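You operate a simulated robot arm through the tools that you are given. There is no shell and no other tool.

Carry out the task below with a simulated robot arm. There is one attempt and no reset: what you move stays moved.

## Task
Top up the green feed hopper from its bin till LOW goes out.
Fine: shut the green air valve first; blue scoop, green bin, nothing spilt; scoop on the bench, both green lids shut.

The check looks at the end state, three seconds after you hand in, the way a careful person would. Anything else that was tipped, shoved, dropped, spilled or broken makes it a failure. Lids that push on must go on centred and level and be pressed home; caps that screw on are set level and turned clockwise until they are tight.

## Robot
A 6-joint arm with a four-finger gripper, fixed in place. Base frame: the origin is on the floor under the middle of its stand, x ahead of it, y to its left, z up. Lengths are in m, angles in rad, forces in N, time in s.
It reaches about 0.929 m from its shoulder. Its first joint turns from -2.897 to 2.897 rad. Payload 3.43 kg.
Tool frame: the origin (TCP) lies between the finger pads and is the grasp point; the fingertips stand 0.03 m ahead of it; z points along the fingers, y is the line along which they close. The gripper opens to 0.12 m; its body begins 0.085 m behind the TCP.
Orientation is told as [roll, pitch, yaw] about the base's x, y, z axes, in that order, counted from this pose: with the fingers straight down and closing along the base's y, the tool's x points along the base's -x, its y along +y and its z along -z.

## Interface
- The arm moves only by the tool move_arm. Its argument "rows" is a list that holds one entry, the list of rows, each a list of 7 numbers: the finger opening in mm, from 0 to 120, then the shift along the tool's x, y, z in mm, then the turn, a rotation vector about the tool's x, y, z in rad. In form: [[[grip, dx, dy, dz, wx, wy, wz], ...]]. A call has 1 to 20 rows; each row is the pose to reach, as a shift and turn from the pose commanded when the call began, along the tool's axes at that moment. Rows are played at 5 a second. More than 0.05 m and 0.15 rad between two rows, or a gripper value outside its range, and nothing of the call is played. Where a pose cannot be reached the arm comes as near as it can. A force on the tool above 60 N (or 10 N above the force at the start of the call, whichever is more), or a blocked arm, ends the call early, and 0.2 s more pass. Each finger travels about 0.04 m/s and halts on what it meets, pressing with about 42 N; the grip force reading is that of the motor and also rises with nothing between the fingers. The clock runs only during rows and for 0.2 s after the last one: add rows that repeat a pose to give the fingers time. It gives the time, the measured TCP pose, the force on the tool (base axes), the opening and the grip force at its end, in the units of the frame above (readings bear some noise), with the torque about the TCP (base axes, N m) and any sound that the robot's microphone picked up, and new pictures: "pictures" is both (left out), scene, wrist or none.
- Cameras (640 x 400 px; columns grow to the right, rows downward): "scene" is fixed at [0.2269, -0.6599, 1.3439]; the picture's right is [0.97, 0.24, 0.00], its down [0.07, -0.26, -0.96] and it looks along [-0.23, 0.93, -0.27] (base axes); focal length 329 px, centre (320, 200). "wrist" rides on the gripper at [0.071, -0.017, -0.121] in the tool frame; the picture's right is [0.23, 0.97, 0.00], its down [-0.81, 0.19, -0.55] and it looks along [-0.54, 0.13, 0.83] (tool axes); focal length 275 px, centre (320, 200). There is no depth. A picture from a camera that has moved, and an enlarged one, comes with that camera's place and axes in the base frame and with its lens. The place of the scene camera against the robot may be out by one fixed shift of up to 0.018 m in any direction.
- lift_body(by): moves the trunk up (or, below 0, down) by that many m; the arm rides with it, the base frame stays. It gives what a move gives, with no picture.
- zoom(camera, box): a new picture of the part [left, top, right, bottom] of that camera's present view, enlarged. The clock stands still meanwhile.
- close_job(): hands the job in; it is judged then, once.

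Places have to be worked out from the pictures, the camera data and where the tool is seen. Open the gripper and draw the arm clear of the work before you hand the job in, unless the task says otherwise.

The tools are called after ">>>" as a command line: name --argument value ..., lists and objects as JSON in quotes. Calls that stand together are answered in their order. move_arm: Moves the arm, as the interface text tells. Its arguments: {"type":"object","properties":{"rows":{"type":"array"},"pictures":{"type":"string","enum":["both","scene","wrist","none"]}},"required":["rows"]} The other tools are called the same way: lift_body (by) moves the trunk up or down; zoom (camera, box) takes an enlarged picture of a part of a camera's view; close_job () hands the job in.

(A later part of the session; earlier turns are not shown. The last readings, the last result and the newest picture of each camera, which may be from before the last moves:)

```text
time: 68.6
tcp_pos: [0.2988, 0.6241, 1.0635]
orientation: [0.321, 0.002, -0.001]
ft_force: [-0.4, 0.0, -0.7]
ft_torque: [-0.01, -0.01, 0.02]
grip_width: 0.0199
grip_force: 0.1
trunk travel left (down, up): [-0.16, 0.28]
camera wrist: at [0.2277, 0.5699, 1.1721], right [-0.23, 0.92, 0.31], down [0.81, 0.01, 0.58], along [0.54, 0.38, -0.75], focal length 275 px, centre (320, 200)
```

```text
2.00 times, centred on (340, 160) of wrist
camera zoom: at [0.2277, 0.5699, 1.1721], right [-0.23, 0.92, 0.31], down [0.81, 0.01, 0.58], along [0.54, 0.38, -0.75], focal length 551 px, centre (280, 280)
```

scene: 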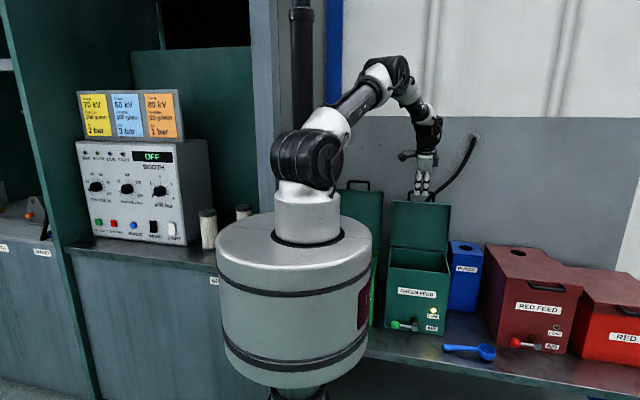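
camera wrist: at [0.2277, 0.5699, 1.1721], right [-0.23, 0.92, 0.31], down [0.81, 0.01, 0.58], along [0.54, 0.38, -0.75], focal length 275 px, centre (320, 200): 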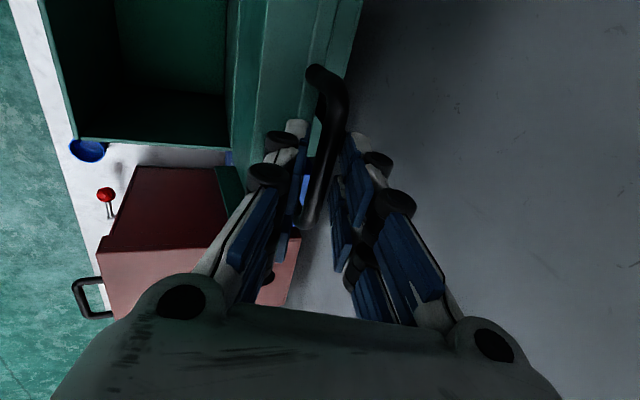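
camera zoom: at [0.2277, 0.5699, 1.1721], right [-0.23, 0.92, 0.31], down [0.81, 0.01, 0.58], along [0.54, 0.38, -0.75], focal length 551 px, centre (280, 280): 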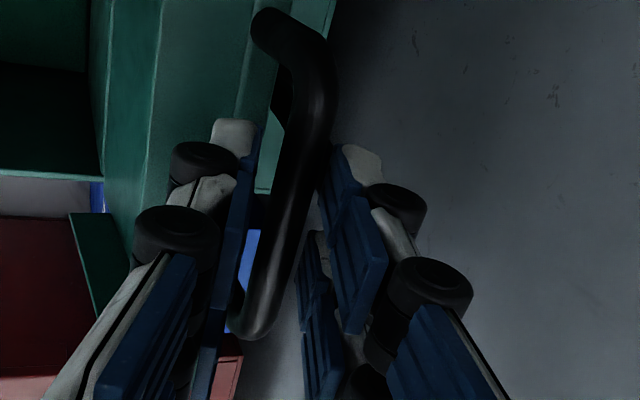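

The bar is loose in the cage with no load. I'll push on by 10, 20, 30 mm in +y, watching the force.

>>> move_arm --rows '[[[20, 0, 9.5, 3.2, 0, 0, 0], [20, 0, 9.5, 3.2, 0, 0, 0]]]' --pictures "none"

>>> move_arm --rows '[[[20, 0, 9.3, 4, 0, 0, 0], [20, 0, 9.3, 4, 0, 0, 0]]]' --pictures "wrist"

>>> zoom --camera "wrist" --box '[220, 60, 460, 260]'

```text
time: 69.2
tcp_pos: [0.2976, 0.6346, 1.0643]
orientation: [0.32, 0.004, -0.002]
ft_force: [1.0, 0.1, -0.3]
ft_torque: [0.02, -0.01, 0.0]
grip_width: 0.0202
grip_force: 0.0
trunk travel left (down, up): [-0.16, 0.28]
```

```text
time: 69.8
tcp_pos: [0.2961, 0.6448, 1.0628]
orientation: [0.322, 0.002, 0.001]
ft_force: [-0.1, -0.4, 0.3]
ft_torque: [0.02, 0.0, -0.02]
grip_width: 0.0204
grip_force: 0.1
trunk travel left (down, up): [-0.16, 0.28]
camera wrist: at [0.2257, 0.5905, 1.172], right [-0.23, 0.92, 0.31], down [0.81, 0.01, 0.58], along [0.54, 0.38, -0.75], focal length 275 px, centre (320, 200)
```

wrist: 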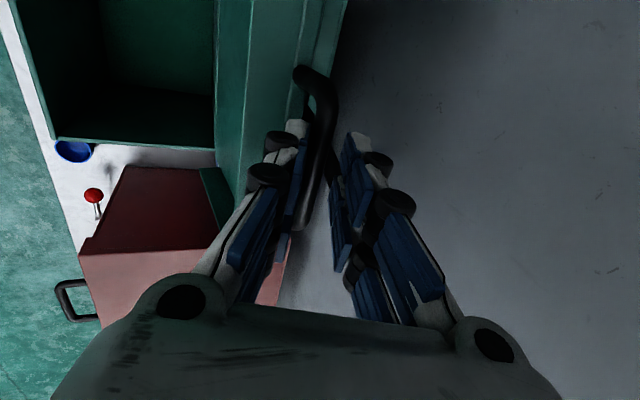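

```text
2.00 times, centred on (340, 160) of wrist
camera zoom: at [0.2257, 0.5905, 1.172], right [-0.23, 0.92, 0.31], down [0.81, 0.01, 0.58], along [0.54, 0.38, -0.75], focal length 551 px, centre (280, 280)
```

zoom: 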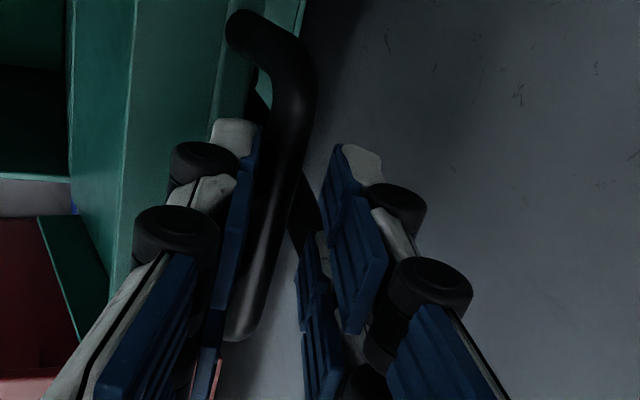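

The front finger is pushing the bar back with essentially no force; the lid is at ~97°. I'll push on in 10 mm steps a bit further past balance.

>>> move_arm --rows '[[[20, 0, 9.2, 4.5, 0, 0, 0], [20, 0, 9.2, 4.5, 0, 0, 0]]]' --pictures "none"

>>> move_arm --rows '[[[20, 0, 9, 5, 0, 0, 0], [20, 0, 9, 5, 0, 0, 0]]]' --pictures "both"

>>> zoom --camera "wrist" --box '[220, 60, 460, 260]'

>>> zoom --camera "scene" --box '[340, 150, 500, 310]'

```text
time: 70.4
tcp_pos: [0.2954, 0.6544, 1.06]
orientation: [0.32, 0.004, -0.002]
ft_force: [-0.5, -0.7, 0.5]
ft_torque: [0.01, 0.01, 0.0]
grip_width: 0.02
grip_force: 0.1
trunk travel left (down, up): [-0.16, 0.28]
```

```text
time: 71.0
tcp_pos: [0.2959, 0.6625, 1.0577]
orientation: [0.317, 0.004, -0.003]
ft_force: [0.5, -9.5, -1.2]
ft_torque: [-0.23, 0.12, -0.18]
grip_width: 0.0256
grip_force: 4.9
trunk travel left (down, up): [-0.16, 0.28]
camera wrist: at [0.2257, 0.6083, 1.1677], right [-0.23, 0.92, 0.31], down [0.81, 0.01, 0.58], along [0.54, 0.38, -0.75], focal length 275 px, centre (320, 200)
```

scene: 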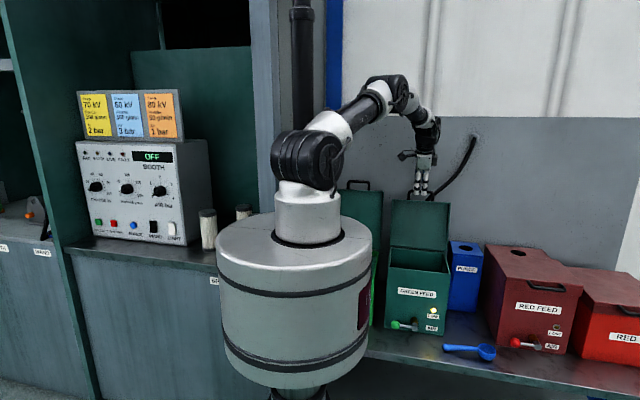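
wrist: 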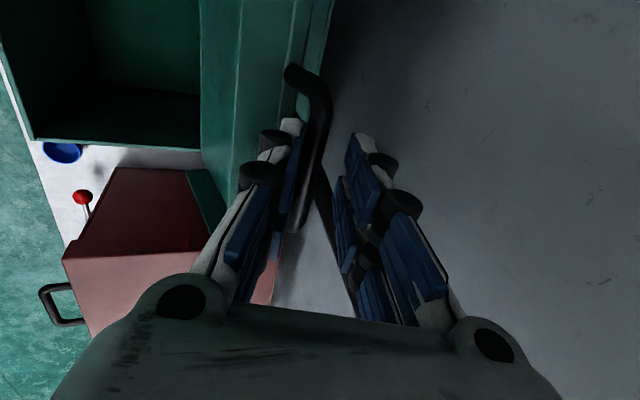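

```text
2.00 times, centred on (340, 160) of wrist
camera zoom: at [0.2257, 0.6083, 1.1677], right [-0.23, 0.92, 0.31], down [0.81, 0.01, 0.58], along [0.54, 0.38, -0.75], focal length 551 px, centre (280, 280)
```

zoom: 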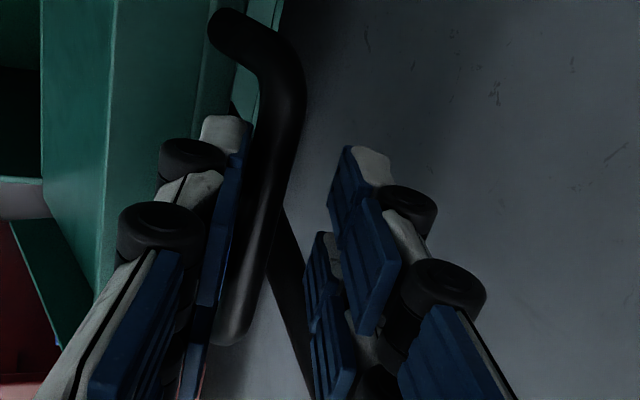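

```text
2.50 times, centred on (420, 230) of scene
camera zoom: at [0.2269, -0.6599, 1.3439], right [0.97, 0.24, 0.0], down [0.07, -0.26, -0.96], along [-0.23, 0.93, -0.27], focal length 822 px, centre (70, 125)
```

zoom: 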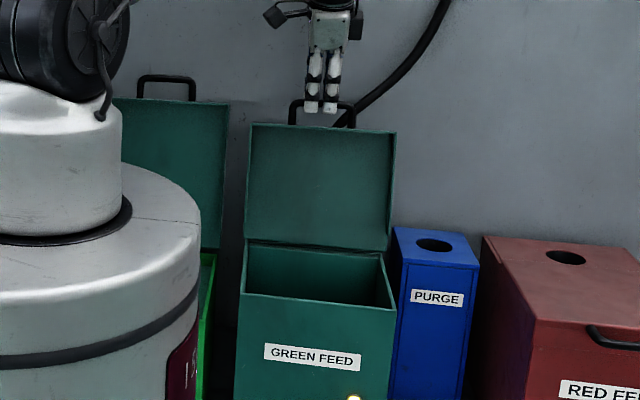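

A firm stop at ~101°, so the lid is past balance. I'll back off a few mm to see whether it stays put.

>>> move_arm --rows '[[[22, 0, -6, -2, 0, 0, 0], [22, 0, -10, -3, 0, 0, 0], [22, 0, -10, -3, 0, 0, 0], [22, 0, -10, -3, 0, 0, 0]]]' --pictures "wrist"

>>> zoom --camera "wrist" --box '[220, 60, 460, 260]'

```text
time: 72.0
tcp_pos: [0.2957, 0.6545, 1.0576]
orientation: [0.322, 0.004, -0.002]
ft_force: [-0.1, 0.2, 0.4]
ft_torque: [0.02, 0.0, 0.02]
grip_width: 0.0222
grip_force: 0.0
trunk travel left (down, up): [-0.16, 0.28]
camera wrist: at [0.2256, 0.6003, 1.1663], right [-0.23, 0.92, 0.31], down [0.81, 0.01, 0.58], along [0.54, 0.38, -0.75], focal length 275 px, centre (320, 200)
```

wrist: 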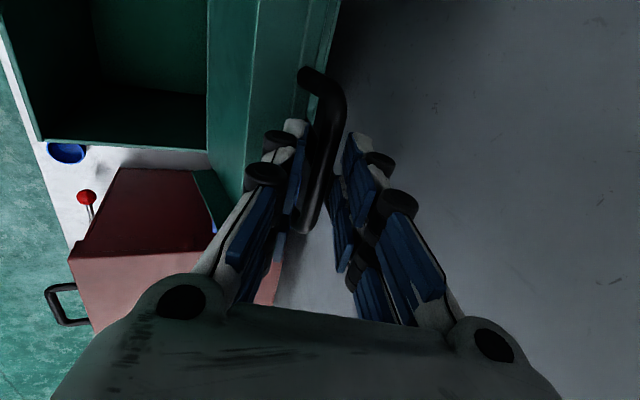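

```text
2.00 times, centred on (340, 160) of wrist
camera zoom: at [0.2256, 0.6003, 1.1663], right [-0.23, 0.92, 0.31], down [0.81, 0.01, 0.58], along [0.54, 0.38, -0.75], focal length 551 px, centre (280, 280)
```

zoom: 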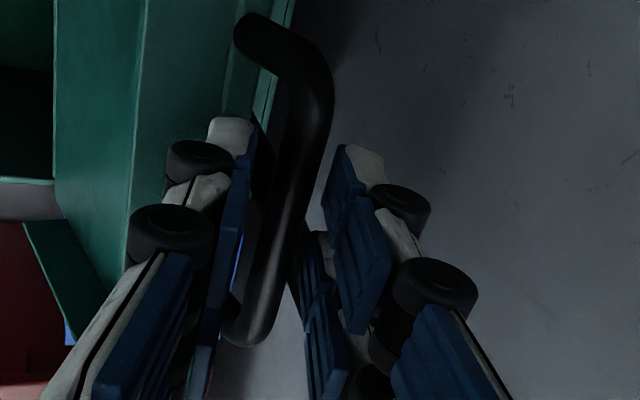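

The lid stays open by itself (bar has separated from the front finger). I'll withdraw straight back along the fingers and then clear toward the robot.

>>> move_arm --rows '[[[26, 0, 0, 0, 0, 0, 0], [26, 0, 0, -15, 0, 0, 0], [26, 0, 0, -35, 0, 0, 0], [26, 0, 0, -60, 0, 0, 0], [26, 0, 0, -90, 0, 0, 0], [26, 0, -40, -100, 0, 0, 0], [40, 0, -85, -105, 0, 0, 0], [60, 0, -130, -110, 0, 0, 0], [60, 0, -130, -110, 0, 0, 0]]]' --pictures "both"

```text
time: 74.0
tcp_pos: [0.295, 0.493, 1.1236]
orientation: [0.32, 0.002, -0.002]
ft_force: [0.3, 1.1, 0.8]
ft_torque: [0.0, 0.03, 0.0]
grip_width: 0.0602
grip_force: 0.0
trunk travel left (down, up): [-0.16, 0.28]
camera wrist: at [0.2236, 0.4398, 1.2319], right [-0.23, 0.92, 0.31], down [0.81, 0.01, 0.58], along [0.54, 0.38, -0.75], focal length 275 px, centre (320, 200)
```

scene: 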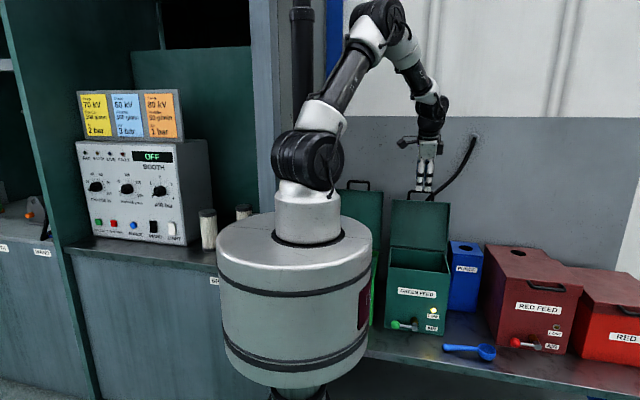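
wrist: 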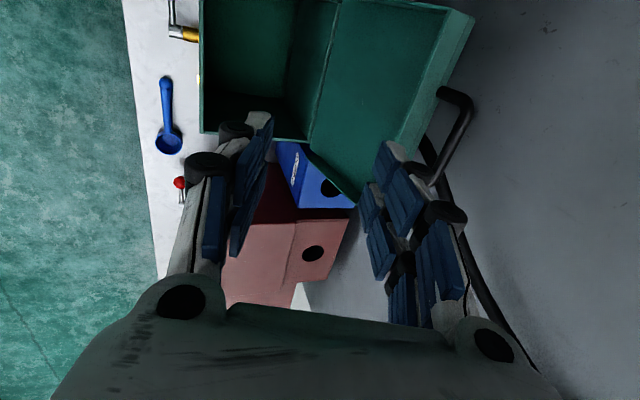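

The lid stands open on its own. Let me look into the hopper.

>>> zoom --camera "wrist" --box '[140, 0, 460, 200]'

>>> zoom --camera "scene" --box '[340, 180, 520, 360]'

```text
2.00 times, centred on (300, 100) of wrist
camera zoom: at [0.2236, 0.4398, 1.2319], right [-0.23, 0.92, 0.31], down [0.81, 0.01, 0.58], along [0.54, 0.38, -0.75], focal length 551 px, centre (360, 400)
```

zoom: 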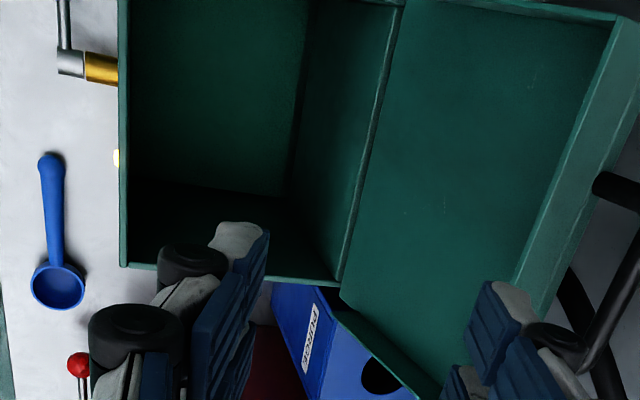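

```text
2.22 times, centred on (430, 270) of scene
camera zoom: at [0.2269, -0.6599, 1.3439], right [0.97, 0.24, 0.0], down [0.07, -0.26, -0.96], along [-0.23, 0.93, -0.27], focal length 730 px, centre (76, 44)
```

zoom: 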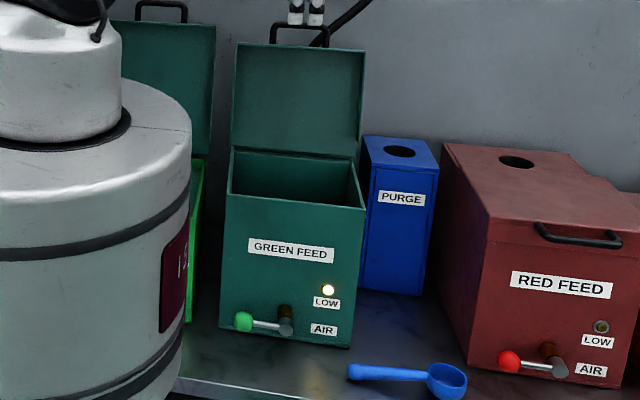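

Powder in the hopper is well down and LOW is lit. Next is the scoop: I'll move to a free spot over the bench front with vertical fingers to inspect it and test the yaw range I need.

>>> move_arm --rows '[[[60, -21, -28, 13, 0.053, 0, 0], [60, -42, -55, 25, 0.107, 0, 0], [60, -63, -83, 38, 0.16, 0, 0], [60, -83, -110, 50, 0.213, 0, 0], [60, -104, -138, 63, 0.267, 0, 0], [60, -125, -165, 75, 0.32, 0, 0], [60, -125, -165, 75, 0.32, 0, 0]]]' --pictures "both"

>>> zoom --camera "wrist" --box '[180, 60, 460, 260]'

>>> zoom --camera "scene" --box '[430, 320, 530, 380]'

```text
time: 75.6
tcp_pos: [0.4239, 0.3601, 0.9972]
orientation: [0.0, 0.002, -0.001]
ft_force: [0.2, 0.7, -0.4]
ft_torque: [0.02, -0.01, -0.01]
grip_width: 0.0601
grip_force: 0.0
trunk travel left (down, up): [-0.16, 0.28]
camera wrist: at [0.3528, 0.3435, 1.1191], right [-0.23, 0.97, 0.0], down [0.81, 0.19, 0.55], along [0.54, 0.13, -0.83], focal length 275 px, centre (320, 200)
```

scene: 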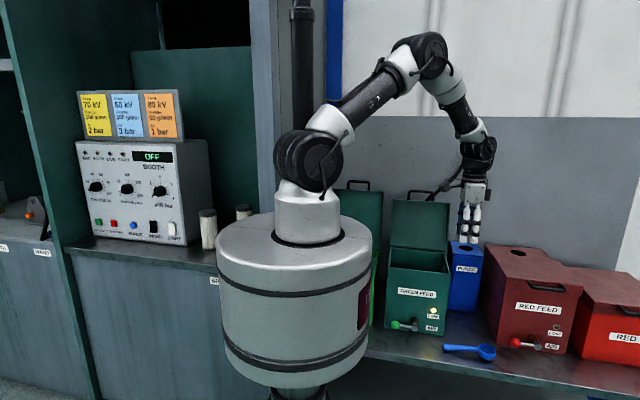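
wrist: 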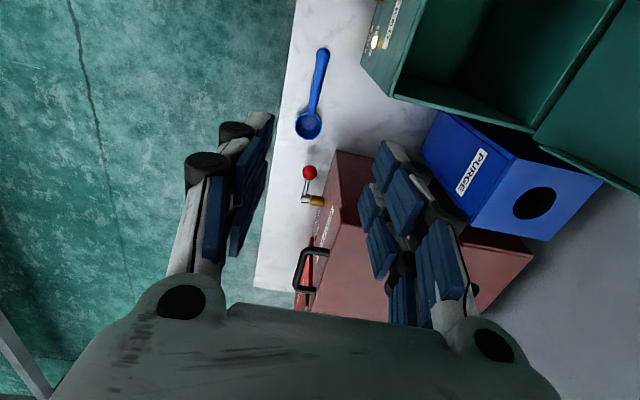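

```text
2.00 times, centred on (320, 160) of wrist
camera zoom: at [0.3528, 0.3435, 1.1191], right [-0.23, 0.97, 0.0], down [0.81, 0.19, 0.55], along [0.54, 0.13, -0.83], focal length 551 px, centre (320, 280)
```

zoom: 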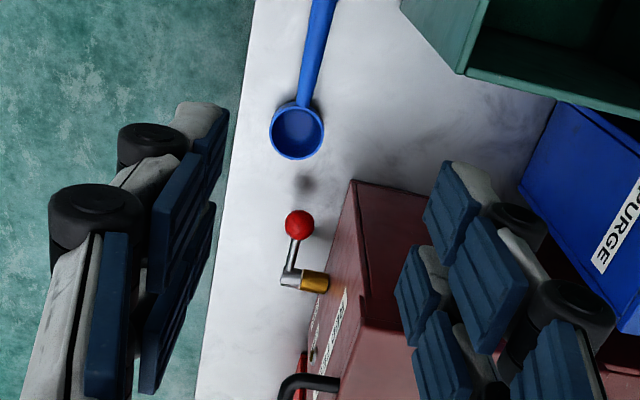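

```text
6.40 times, centred on (480, 350) of scene
camera zoom: at [0.2269, -0.6599, 1.3439], right [0.97, 0.24, 0.0], down [0.07, -0.26, -0.96], along [-0.23, 0.93, -0.27], focal length 2103 px, centre (-704, -760)
```

zoom: 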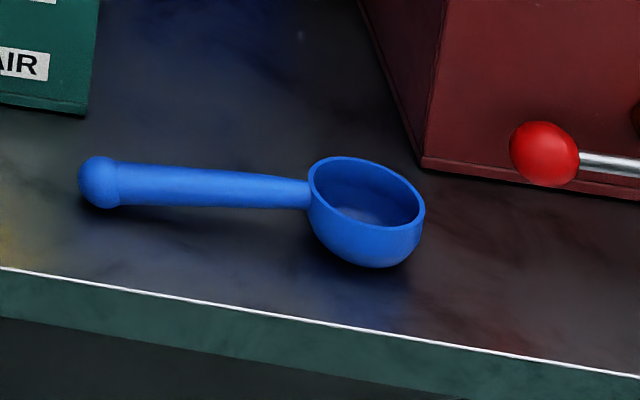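

The scoop lies with its knob near (0.403, 0.361) and bowl centre near (0.531, 0.362). I'll zoom in tighter to judge the bowl rim's tilt.

>>> zoom --camera "scene" --box '[440, 340, 500, 366]'

>>> zoom --camera "wrist" --box '[280, 40, 350, 150]'

```text
10.67 times, centred on (470, 353) of scene
camera zoom: at [0.2269, -0.6599, 1.3439], right [0.97, 0.24, 0.0], down [0.07, -0.26, -0.96], along [-0.23, 0.93, -0.27], focal length 3505 px, centre (-1280, -1432)
```

zoom: 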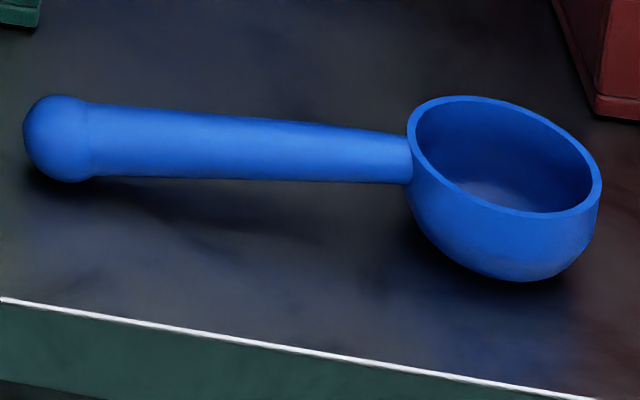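

```text
3.64 times, centred on (315, 95) of wrist
camera zoom: at [0.3528, 0.3435, 1.1191], right [-0.23, 0.97, 0.0], down [0.81, 0.19, 0.55], along [0.54, 0.13, -0.83], focal length 1001 px, centre (338, 582)
```

zoom: 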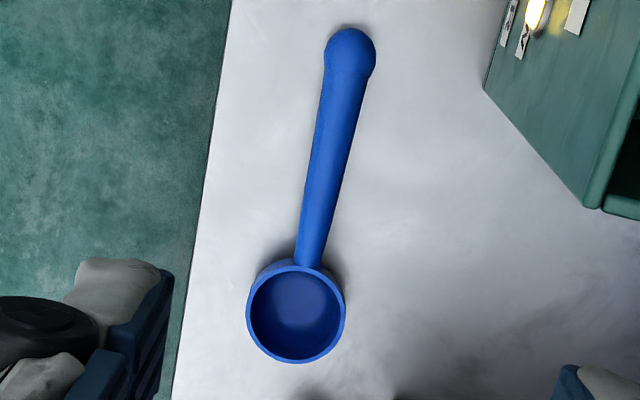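

Scoop geometry: handle axis along x at y≈0.3625, z≈0.57 mid-handle, tapering 24→15 mm, bench z≈0.55. For digging and pouring I want the bowl pointing toward the robot at the bin, which means gripping with yaw≈180°. I'll test that yaw here in free space first.

>>> move_arm --rows '[[[60, 0, 0, 0, 0, 0, -0.145], [60, 0, 0, 0, 0, 0, -0.29], [60, 0, 0, 0, 0, 0, -0.435], [60, 0, 0, 0, 0, 0, -0.58], [60, 0, 0, 0, 0, 0, -0.725], [60, 0, 0, 0, 0, 0, -0.87], [60, 0, 0, 0, 0, 0, -1.015], [60, 0, 0, 0, 0, 0, -1.16], [60, 0, 0, 0, 0, 0, -1.305], [60, 0, 0, 0, 0, 0, -1.45], [60, 0, 0, 0, 0, 0, -1.5708]]]' --pictures "none"

>>> move_arm --rows '[[[60, 0, 0, 0, 0, 0, -0.145], [60, 0, 0, 0, 0, 0, -0.29], [60, 0, 0, 0, 0, 0, -0.435], [60, 0, 0, 0, 0, 0, -0.58], [60, 0, 0, 0, 0, 0, -0.725], [60, 0, 0, 0, 0, 0, -0.87], [60, 0, 0, 0, 0, 0, -1.015], [60, 0, 0, 0, 0, 0, -1.16], [60, 0, 0, 0, 0, 0, -1.305], [60, 0, 0, 0, 0, 0, -1.45], [60, 0, 0, 0, 0, 0, -1.5708]]]' --pictures "both"

```text
time: 78.0
tcp_pos: [0.4221, 0.3617, 0.998]
orientation: [0.005, -0.001, 1.573]
ft_force: [-0.1, 0.2, 0.4]
ft_torque: [-0.03, -0.03, 0.0]
grip_width: 0.0599
grip_force: 0.0
trunk travel left (down, up): [-0.16, 0.28]
```

```text
time: 80.4
tcp_pos: [0.4222, 0.3635, 0.9989]
orientation: [0.0, -0.002, -3.14]
ft_force: [0.0, -0.1, 1.0]
ft_torque: [0.0, -0.03, 0.0]
grip_width: 0.06
grip_force: 0.0
trunk travel left (down, up): [-0.16, 0.28]
camera wrist: at [0.4944, 0.3798, 1.1186], right [0.23, -0.97, 0.0], down [-0.81, -0.19, 0.56], along [-0.54, -0.13, -0.83], focal length 275 px, centre (320, 200)
```

scene: 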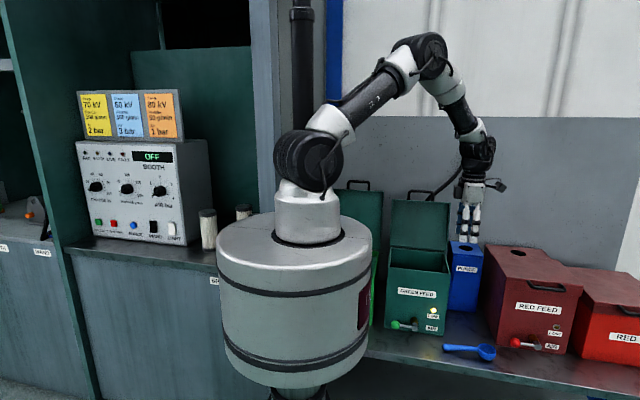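
wrist: 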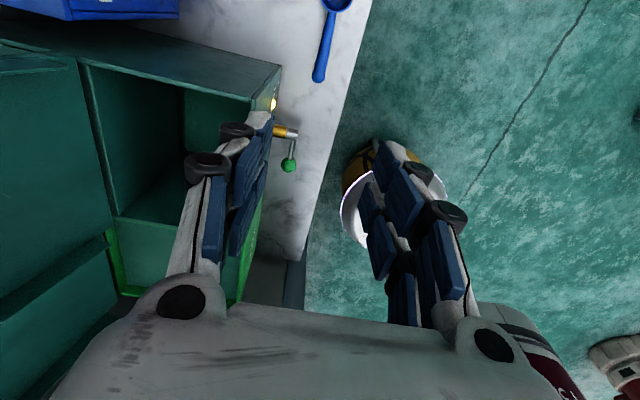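

Yaw 180° is reachable. I'll lower the trunk 0.12 m and descend above the handle at (0.448, 0.3625, 0.70) to check alignment.

>>> lift_body --by -0.12

>>> move_arm --rows '[[[60, 6, 0, 40, 0, 0, 0], [60, 13, 0.5, 85, 0, 0, 0], [60, 20, 1, 130, 0, 0, 0], [60, 26, 1, 178, 0, 0, 0], [60, 26, 1, 178, 0, 0, 0]]]' --pictures "both"

>>> zoom --camera "wrist" --box '[200, 0, 440, 200]'

```text
time: 81.9
tcp_pos: [0.4229, 0.3625, 0.8781]
orientation: [0.001, -0.005, 3.14]
ft_force: [-0.2, 0.2, 0.1]
ft_torque: [-0.03, 0.0, 0.01]
grip_width: 0.0599
grip_force: 0.1
trunk travel left (down, up): [-0.04, 0.4]
```

```text
time: 83.1
tcp_pos: [0.4461, 0.3615, 0.6992]
orientation: [0.0, -0.003, 3.138]
ft_force: [-0.3, -0.2, 0.1]
ft_torque: [-0.03, 0.02, 0.06]
grip_width: 0.0598
grip_force: 0.2
trunk travel left (down, up): [-0.04, 0.4]
camera wrist: at [0.5187, 0.3787, 0.8202], right [0.23, -0.97, 0.0], down [-0.81, -0.19, 0.55], along [-0.54, -0.13, -0.83], focal length 275 px, centre (320, 200)
```

scene: 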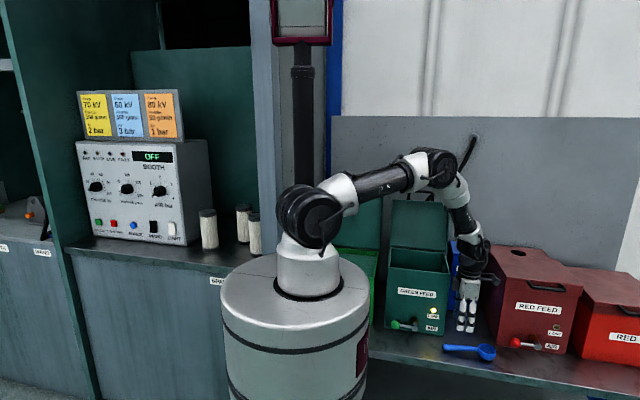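
wrist: 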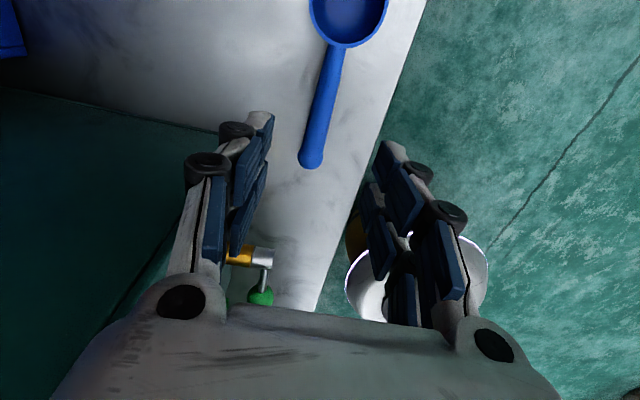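

```text
2.00 times, centred on (320, 100) of wrist
camera zoom: at [0.5187, 0.3787, 0.8202], right [0.23, -0.97, 0.0], down [-0.81, -0.19, 0.55], along [-0.54, -0.13, -0.83], focal length 551 px, centre (320, 400)
```

zoom: 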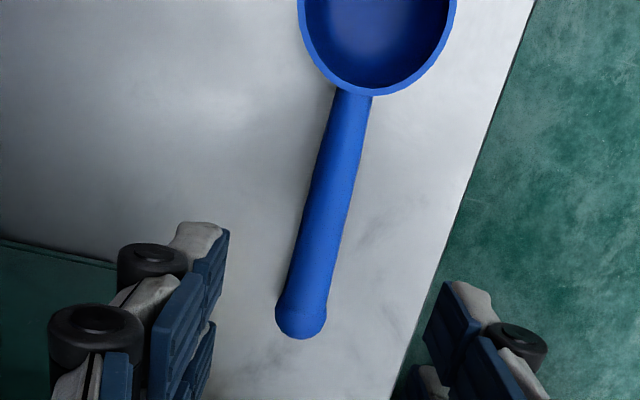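

Alignment looks right (handle axis y≈0.361). I'll narrow to 45 mm and descend to z=0.59 at x=0.455.

>>> move_arm --rows '[[[45, 4, 0.5, 30, 0, 0, 0], [45, 9, 0.5, 60, 0, 0, 0], [45, 9, 0.5, 88, 0, 0, 0], [45, 9, 0.5, 109, 0, 0, 0], [45, 9, 0.5, 109, 0, 0, 0]]]' --pictures "both"

>>> zoom --camera "scene" --box '[420, 280, 520, 380]'

```text
time: 84.3
tcp_pos: [0.4558, 0.3623, 0.5928]
orientation: [0.0, -0.004, 3.14]
ft_force: [0.0, 0.5, 0.5]
ft_torque: [-0.01, 0.0, -0.03]
grip_width: 0.0449
grip_force: 0.0
trunk travel left (down, up): [-0.04, 0.4]
camera wrist: at [0.5276, 0.3796, 0.7129], right [0.23, -0.97, 0.0], down [-0.81, -0.19, 0.56], along [-0.54, -0.13, -0.83], focal length 275 px, centre (320, 200)
```

scene: 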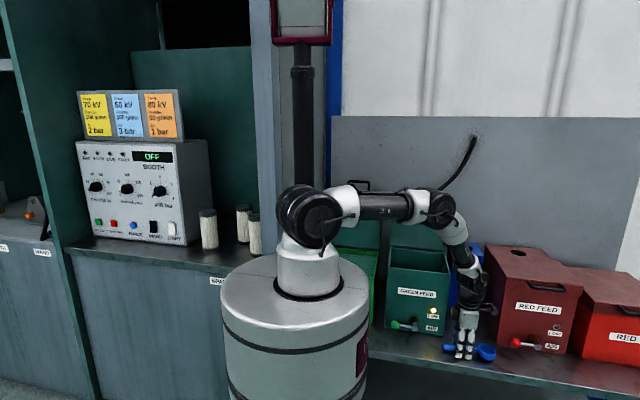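
wrist: 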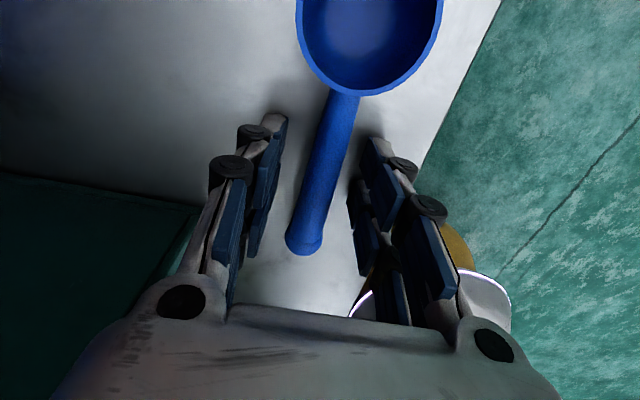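

```text
4.00 times, centred on (470, 330) of scene
camera zoom: at [0.2269, -0.6599, 1.3439], right [0.97, 0.24, 0.0], down [0.07, -0.26, -0.96], along [-0.23, 0.93, -0.27], focal length 1314 px, centre (-280, -320)
```

zoom: 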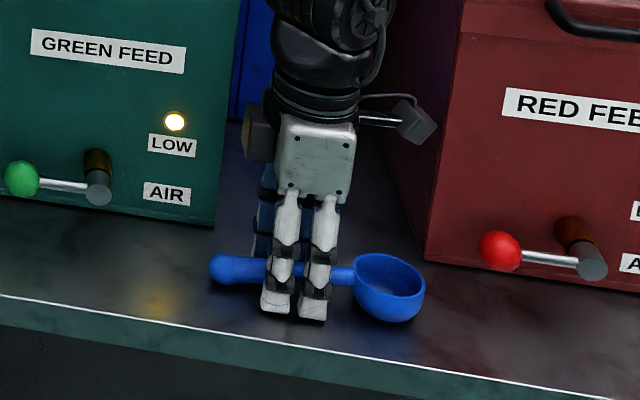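

The handle is nicely between the fingers and, helpfully, the bowl stays visible in the wrist view. I'll lower 5 mm more and close.

>>> move_arm --rows '[[[45, 0, 1, 5, 0, 0, 0], [35, 0, 1, 5, 0, 0, 0], [25, 0, 1, 5, 0, 0, 0], [15, 0, 1, 5, 0, 0, 0], [5, 0, 1, 5, 0, 0, 0], [0, 0, 1, 5, 0, 0, 0], [0, 0, 1, 5, 0, 0, 0], [0, 0, 1, 5, 0, 0, 0]]]' --pictures "both"

```text
time: 86.1
tcp_pos: [0.4562, 0.3611, 0.589]
orientation: [-0.003, 0.0, 3.14]
ft_force: [4.8, -16.1, 31.3]
ft_torque: [-0.7, -0.19, -0.04]
grip_width: 0.016
grip_force: 41.8
trunk travel left (down, up): [-0.04, 0.4]
camera wrist: at [0.5276, 0.377, 0.7096], right [0.23, -0.97, 0.0], down [-0.81, -0.19, 0.55], along [-0.54, -0.12, -0.83], focal length 275 px, centre (320, 200)
```

scene: 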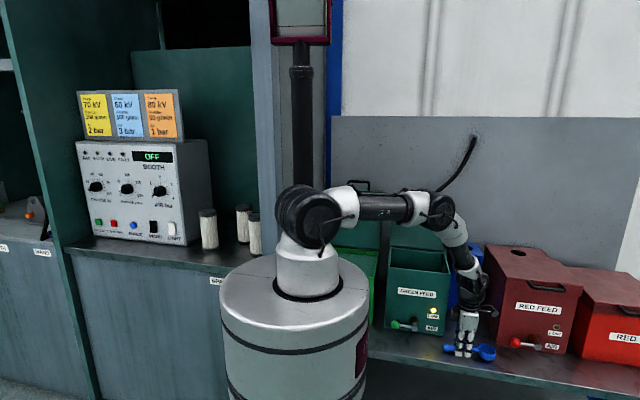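
wrist: 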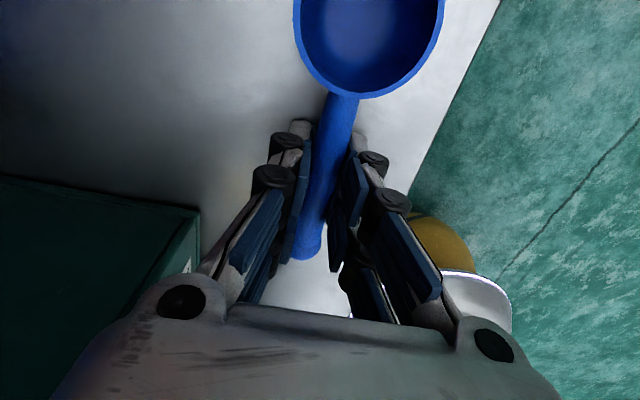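

Gripped at 16 mm, with some upward reaction from the bench. I'll lift gently and check the scoop comes along level.

>>> move_arm --rows '[[[0, 0, 0, -5, 0, 0, 0], [0, 0, 0, -15, 0, 0, 0], [0, 0, 0, -30, 0, 0, 0], [0, 0, 0, -50, 0, 0, 0], [0, 0, 0, -80, 0, 0, 0], [0, 0, 0, -80, 0, 0, 0]]]' --pictures "both"

>>> zoom --camera "scene" --box '[420, 260, 520, 360]'

```text
time: 87.5
tcp_pos: [0.4577, 0.3599, 0.6656]
orientation: [-0.002, -0.005, 3.14]
ft_force: [-0.1, -1.2, 0.0]
ft_torque: [0.01, 0.06, -0.02]
grip_width: 0.0157
grip_force: 41.6
trunk travel left (down, up): [-0.04, 0.4]
camera wrist: at [0.5293, 0.3776, 0.7864], right [0.23, -0.97, 0.0], down [-0.81, -0.19, 0.56], along [-0.54, -0.13, -0.83], focal length 275 px, centre (320, 200)
```

scene: 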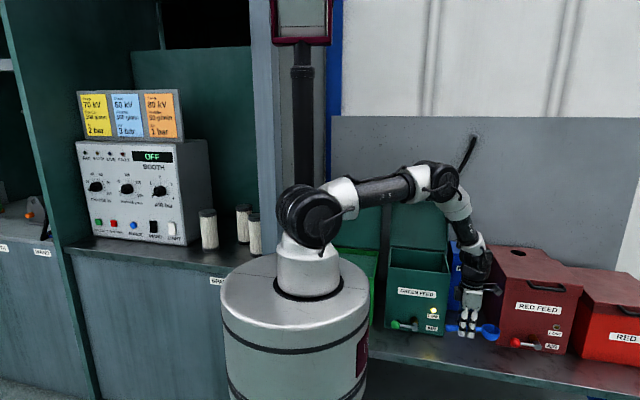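
wrist: 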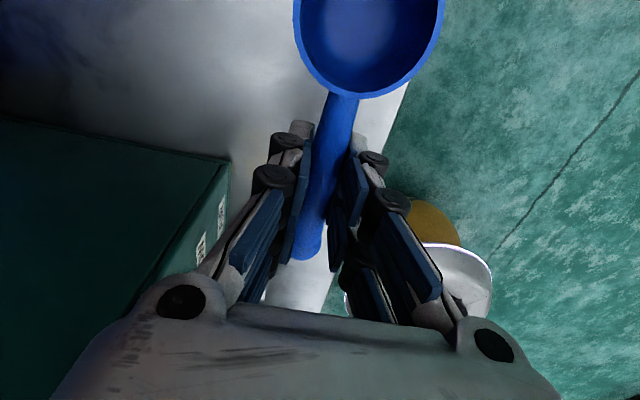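

```text
4.00 times, centred on (470, 310) of scene
camera zoom: at [0.2269, -0.6599, 1.3439], right [0.97, 0.24, 0.0], down [0.07, -0.26, -0.96], along [-0.23, 0.93, -0.27], focal length 1314 px, centre (-280, -240)
```

zoom: 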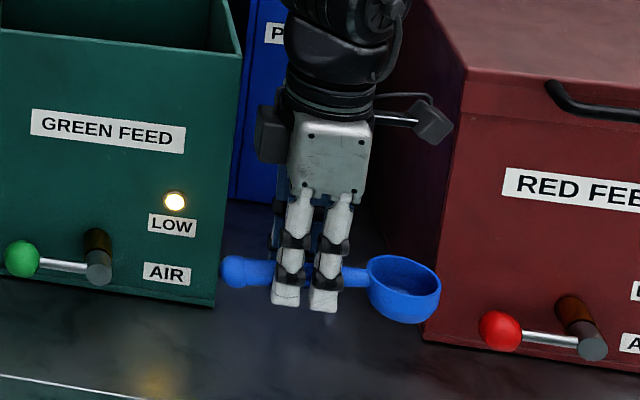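

The scoop is held firmly and level, bowl visible in the wrist view. I'll raise it straight up to z≈0.95, then swing over toward the bin with the bowl turning to face the robot.

>>> move_arm --rows '[[[0, 0, 0, -41, 0, 0, 0], [0, 0, 0, -82, 0, 0, 0], [0, 0, 0, -123, 0, 0, 0], [0, 0, 0, -164, 0, 0, 0], [0, 0, 0, -205, 0, 0, 0], [0, 0, 0, -246, 0, 0, 0], [0, 0, 0, -287, 0, 0, 0], [0, 0, 0, -287, 0, 0, 0]]]' --pictures "none"

>>> move_arm --rows '[[[0, -33, -3, 0, 0, 0, 0.14], [0, -66, -6, 0, 0, 0, 0.28], [0, -99, -9, 0, 0, 0, 0.42], [0, -132, -12, 0, 0, 0, 0.56], [0, -165, -15, 0, 0, 0, 0.7], [0, -198, -18, 0, 0, 0, 0.84], [0, -231, -21, 0, 0, 0, 0.98], [0, -264, -25, 0, 0, 0, 1.12], [0, -297, -30, 0, 0, 0, 1.26], [0, -330, -35, 0, 0, 0, 1.4], [0, -363, -40, 0, 0, 0, 1.54], [0, -396, -45, 0, 0, 0, 1.65], [0, -396, -45, 0, 0, 0, 1.65]]]' --pictures "both"

```text
time: 89.3
tcp_pos: [0.4557, 0.3602, 0.9513]
orientation: [-0.001, -0.004, 3.141]
ft_force: [0.4, 0.0, -0.5]
ft_torque: [0.01, 0.06, 0.0]
grip_width: 0.0158
grip_force: 42.1
trunk travel left (down, up): [-0.04, 0.4]
```

```text
time: 91.6
tcp_pos: [0.1862, 0.3693, 0.9397]
orientation: [0.016, 0.036, 1.498]
ft_force: [0.2, 0.8, -0.5]
ft_torque: [0.01, 0.05, 0.01]
grip_width: 0.0158
grip_force: 41.9
trunk travel left (down, up): [-0.04, 0.4]
stopped in row 11: the arm was blocked; the commanded pose is now the measured one
camera wrist: at [0.2011, 0.3015, 1.0627], right [-0.99, -0.16, 0.02], down [-0.12, 0.84, 0.53], along [-0.1, 0.52, -0.85], focal length 275 px, centre (320, 200)
```

scene: 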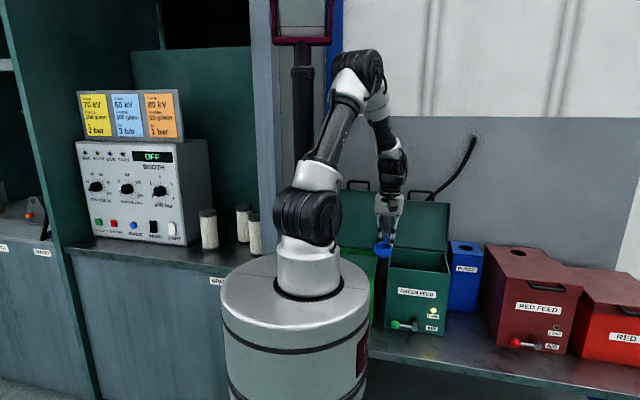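
wrist: 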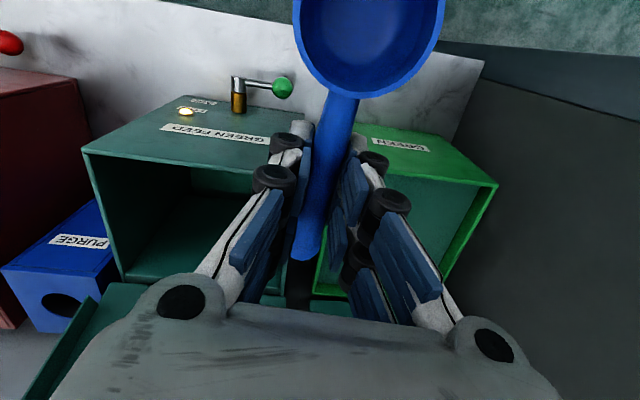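

The arm reports being blocked at (0.186, 0.369, 0.94) with no tool force — something of the arm itself. Let me look closely before continuing.

>>> zoom --camera "scene" --box '[250, 0, 450, 260]'

>>> zoom --camera "scene" --box '[330, 180, 470, 320]'

```text
1.54 times, centred on (350, 130) of scene
camera zoom: at [0.2269, -0.6599, 1.3439], right [0.97, 0.24, 0.0], down [0.07, -0.26, -0.96], along [-0.23, 0.93, -0.27], focal length 506 px, centre (274, 308)
```

zoom: 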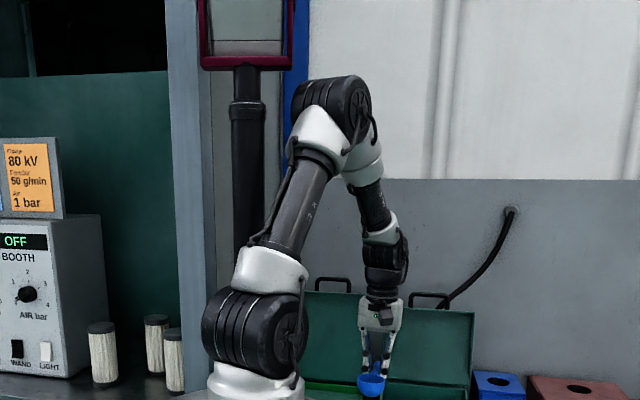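

```text
2.86 times, centred on (400, 250) of scene
camera zoom: at [0.2269, -0.6599, 1.3439], right [0.97, 0.24, 0.0], down [0.07, -0.26, -0.96], along [-0.23, 0.93, -0.27], focal length 939 px, centre (91, 57)
```

zoom: 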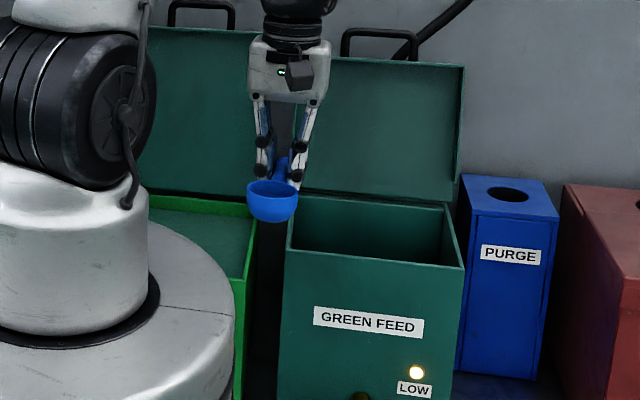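

The upper arm is steep here and its elbow sits right beside the head/mast frame, which probably blocks the base joint at ~63°. Raising the trunk while keeping the hand low will flatten the upper arm and bring the elbow well below that frame; I'll raise 0.25 m.

>>> lift_body --by 0.25

>>> move_arm --rows '[[[0, 0, 0, 30, 0, 0, 0], [0, 0, 0, 70, 0, 0, 0], [0, 0, 0, 110, 0, 0, 0], [0, 0, 0, 150, 0, 0, 0], [0, 0, 0, 190, 0, 0, 0], [0, 0, 0, 190, 0, 0, 0]]]' --pictures "both"

```text
time: 94.2
tcp_pos: [0.1864, 0.3699, 1.1897]
orientation: [0.017, 0.038, 1.499]
ft_force: [0.4, 0.3, -1.4]
ft_torque: [0.04, 0.0, -0.01]
grip_width: 0.0158
grip_force: 42.6
trunk travel left (down, up): [-0.29, 0.15]
```

```text
time: 95.6
tcp_pos: [0.1816, 0.3647, 1.0004]
orientation: [0.016, 0.035, 1.503]
ft_force: [-0.3, -0.2, -1.0]
ft_torque: [0.05, -0.01, -0.01]
grip_width: 0.0158
grip_force: 42.6
trunk travel left (down, up): [-0.29, 0.15]
camera wrist: at [0.1958, 0.296, 1.1236], right [-0.99, -0.16, 0.02], down [-0.13, 0.84, 0.53], along [-0.11, 0.52, -0.85], focal length 275 px, centre (320, 200)
```

scene: 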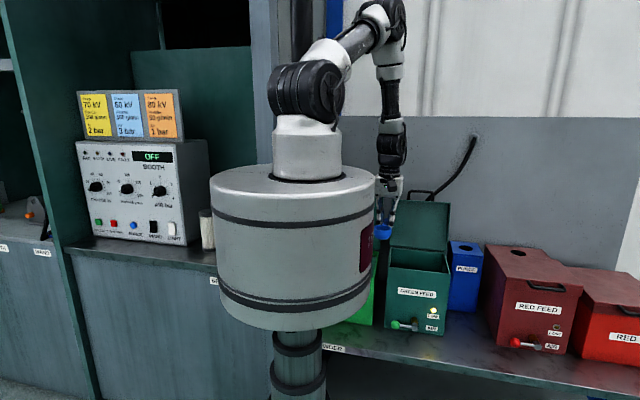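
wrist: 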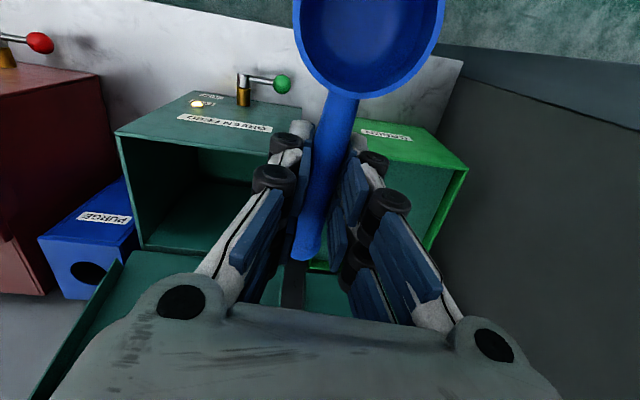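

The upper arm is flatter now. I'll try swinging on toward the bin: TCP to about (0.06, 0.42, 1.0).

>>> move_arm --rows '[[[0, -9, 25, 0, 0, 0, 0.015], [0, -19, 49, 0, 0, 0, 0.03], [0, -28, 74, 0, 0, 0, 0.045], [0, -37, 99, 0, 0, 0, 0.06], [0, -47, 123.5, 0, 0, 0, 0.07], [0, -47, 123.5, 0, 0, 0, 0.07]]]' --pictures "both"

```text
time: 97.0
tcp_pos: [0.0613, 0.4195, 0.9992]
orientation: [0.015, 0.037, 1.434]
ft_force: [0.0, 0.8, -0.3]
ft_torque: [0.02, -0.03, 0.01]
grip_width: 0.0158
grip_force: 41.9
trunk travel left (down, up): [-0.29, 0.15]
camera wrist: at [0.071, 0.3503, 1.1227], right [-1.0, -0.09, 0.02], down [-0.07, 0.85, 0.52], along [-0.07, 0.52, -0.85], focal length 275 px, centre (320, 200)
```

scene: 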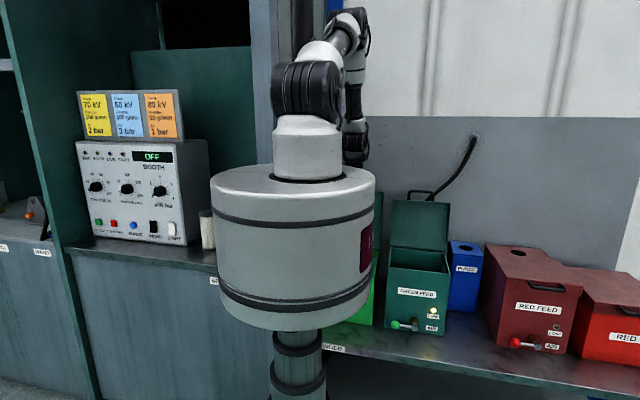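
wrist: 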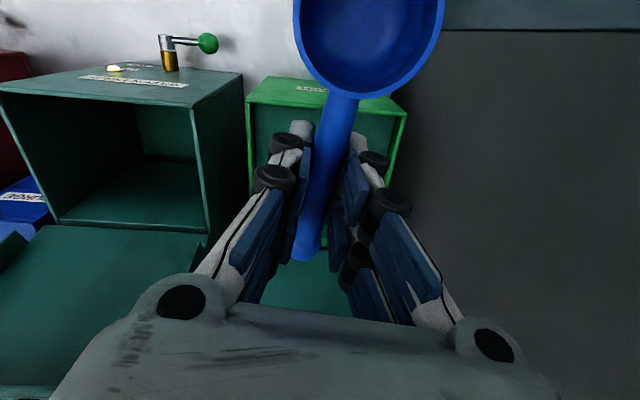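

Base joint now passes fine (azimuth ≈82°). I'll zoom on the bin and the hopper to gauge the powder surfaces.

>>> zoom --camera "wrist" --box '[200, 50, 440, 320]'

>>> zoom --camera "wrist" --box '[0, 20, 260, 260]'

```text
1.48 times, centred on (320, 185) of wrist
camera zoom: at [0.071, 0.3503, 1.1227], right [-1.0, -0.09, 0.02], down [-0.07, 0.85, 0.52], along [-0.07, 0.52, -0.85], focal length 408 px, centre (320, 222)
```

zoom: 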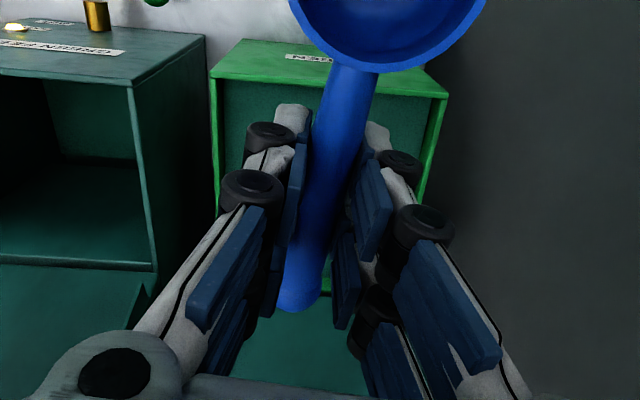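

```text
1.67 times, centred on (130, 140) of wrist
camera zoom: at [0.071, 0.3503, 1.1227], right [-1.0, -0.09, 0.02], down [-0.07, 0.85, 0.52], along [-0.07, 0.52, -0.85], focal length 459 px, centre (637, 300)
```

zoom: 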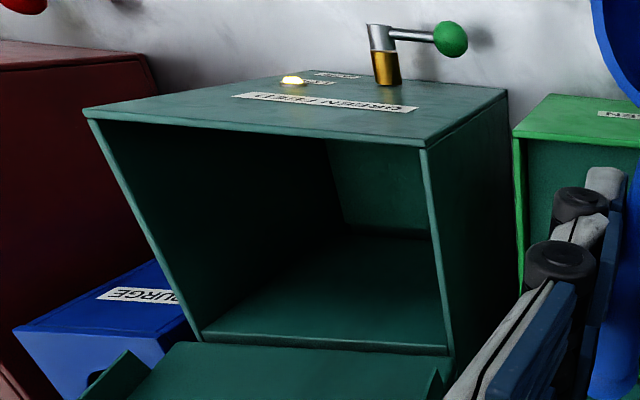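

The bin rim is at z≈0.755 (x −0.06…0.148, y 0.437…0.66) with powder ~1.5 cm below it; hopper opening is x 0.20–0.41, y 0.44–0.615 at z≈0.80. I'll move over the bin with the arm plane exactly aligned (azimuth 85.7°), ready to tilt in-plane.

>>> move_arm --rows '[[[0, -38, 17, 13, 0.009, -0.018, -0.031], [0, -76, 34, 27, 0.0173, -0.036, -0.0616], [0, -76, 34, 27, 0.0173, -0.036, -0.0616]]]' --pictures "wrist"

```text
time: 97.8
tcp_pos: [0.0389, 0.4965, 0.9701]
orientation: [-0.004, 0.001, 1.494]
ft_force: [0.6, 0.0, -1.1]
ft_torque: [0.09, 0.0, 0.02]
grip_width: 0.0159
grip_force: 42.0
trunk travel left (down, up): [-0.29, 0.15]
camera wrist: at [0.0506, 0.4253, 1.0907], right [-0.99, -0.16, 0.0], down [-0.13, 0.82, 0.55], along [-0.08, 0.55, -0.83], focal length 275 px, centre (320, 200)
```

wrist: 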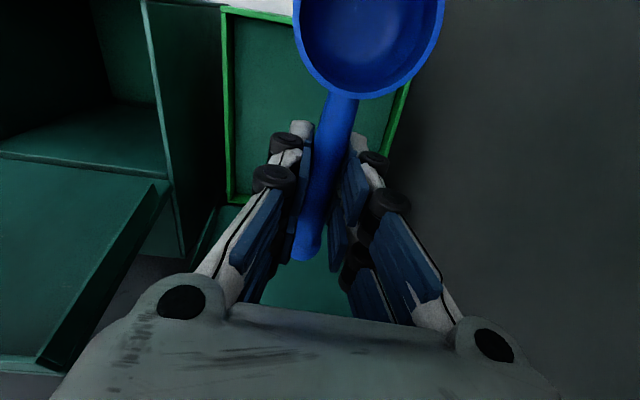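

Good view and alignment (yaw = azimuth). Now I'll tilt the scoop nose-down to 45° in-plane while moving outward above the bin (staying above the rim).

>>> move_arm --rows '[[[0, -12, 0, 5, 0, -0.112, 0], [0, -25, 0, 15, 0, -0.224, 0], [0, -40, 0, 25, 0, -0.336, 0], [0, -55, 0, 36, 0, -0.448, 0], [0, -70, 0, 48, 0, -0.56, 0], [0, -84, 0, 60, 0, -0.672, 0], [0, -97, 0, 70, 0, -0.785, 0], [0, -97, 0, 70, 0, -0.785, 0]]]' --pictures "both"

```text
time: 99.6
tcp_pos: [0.0458, 0.5958, 0.9014]
orientation: [-0.007, -0.786, 1.497]
ft_force: [0.2, -0.4, -0.6]
ft_torque: [0.01, -0.01, -0.04]
grip_width: 0.016
grip_force: 42.0
out of reach, approached as far as the arm can: row 3
trunk travel left (down, up): [-0.29, 0.15]
camera wrist: at [0.0528, 0.4593, 0.9361], right [-0.98, -0.09, -0.17], down [-0.18, 0.2, 0.96], along [-0.05, 0.98, -0.21], focal length 275 px, centre (320, 200)
```

scene: 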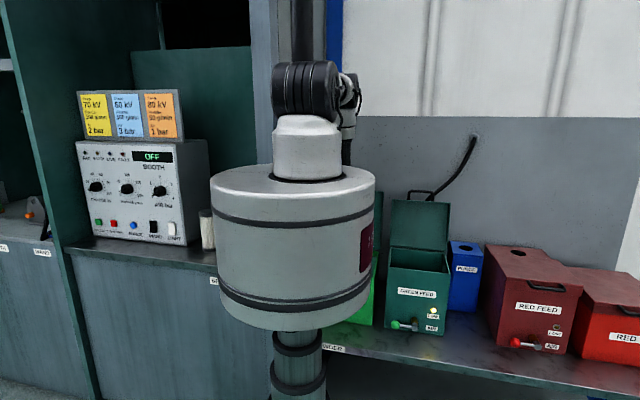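
wrist: 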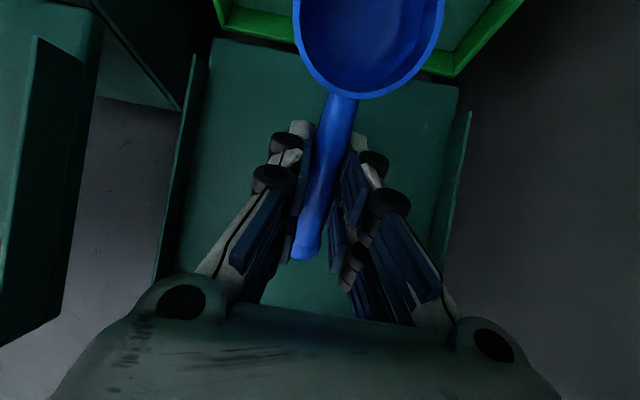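

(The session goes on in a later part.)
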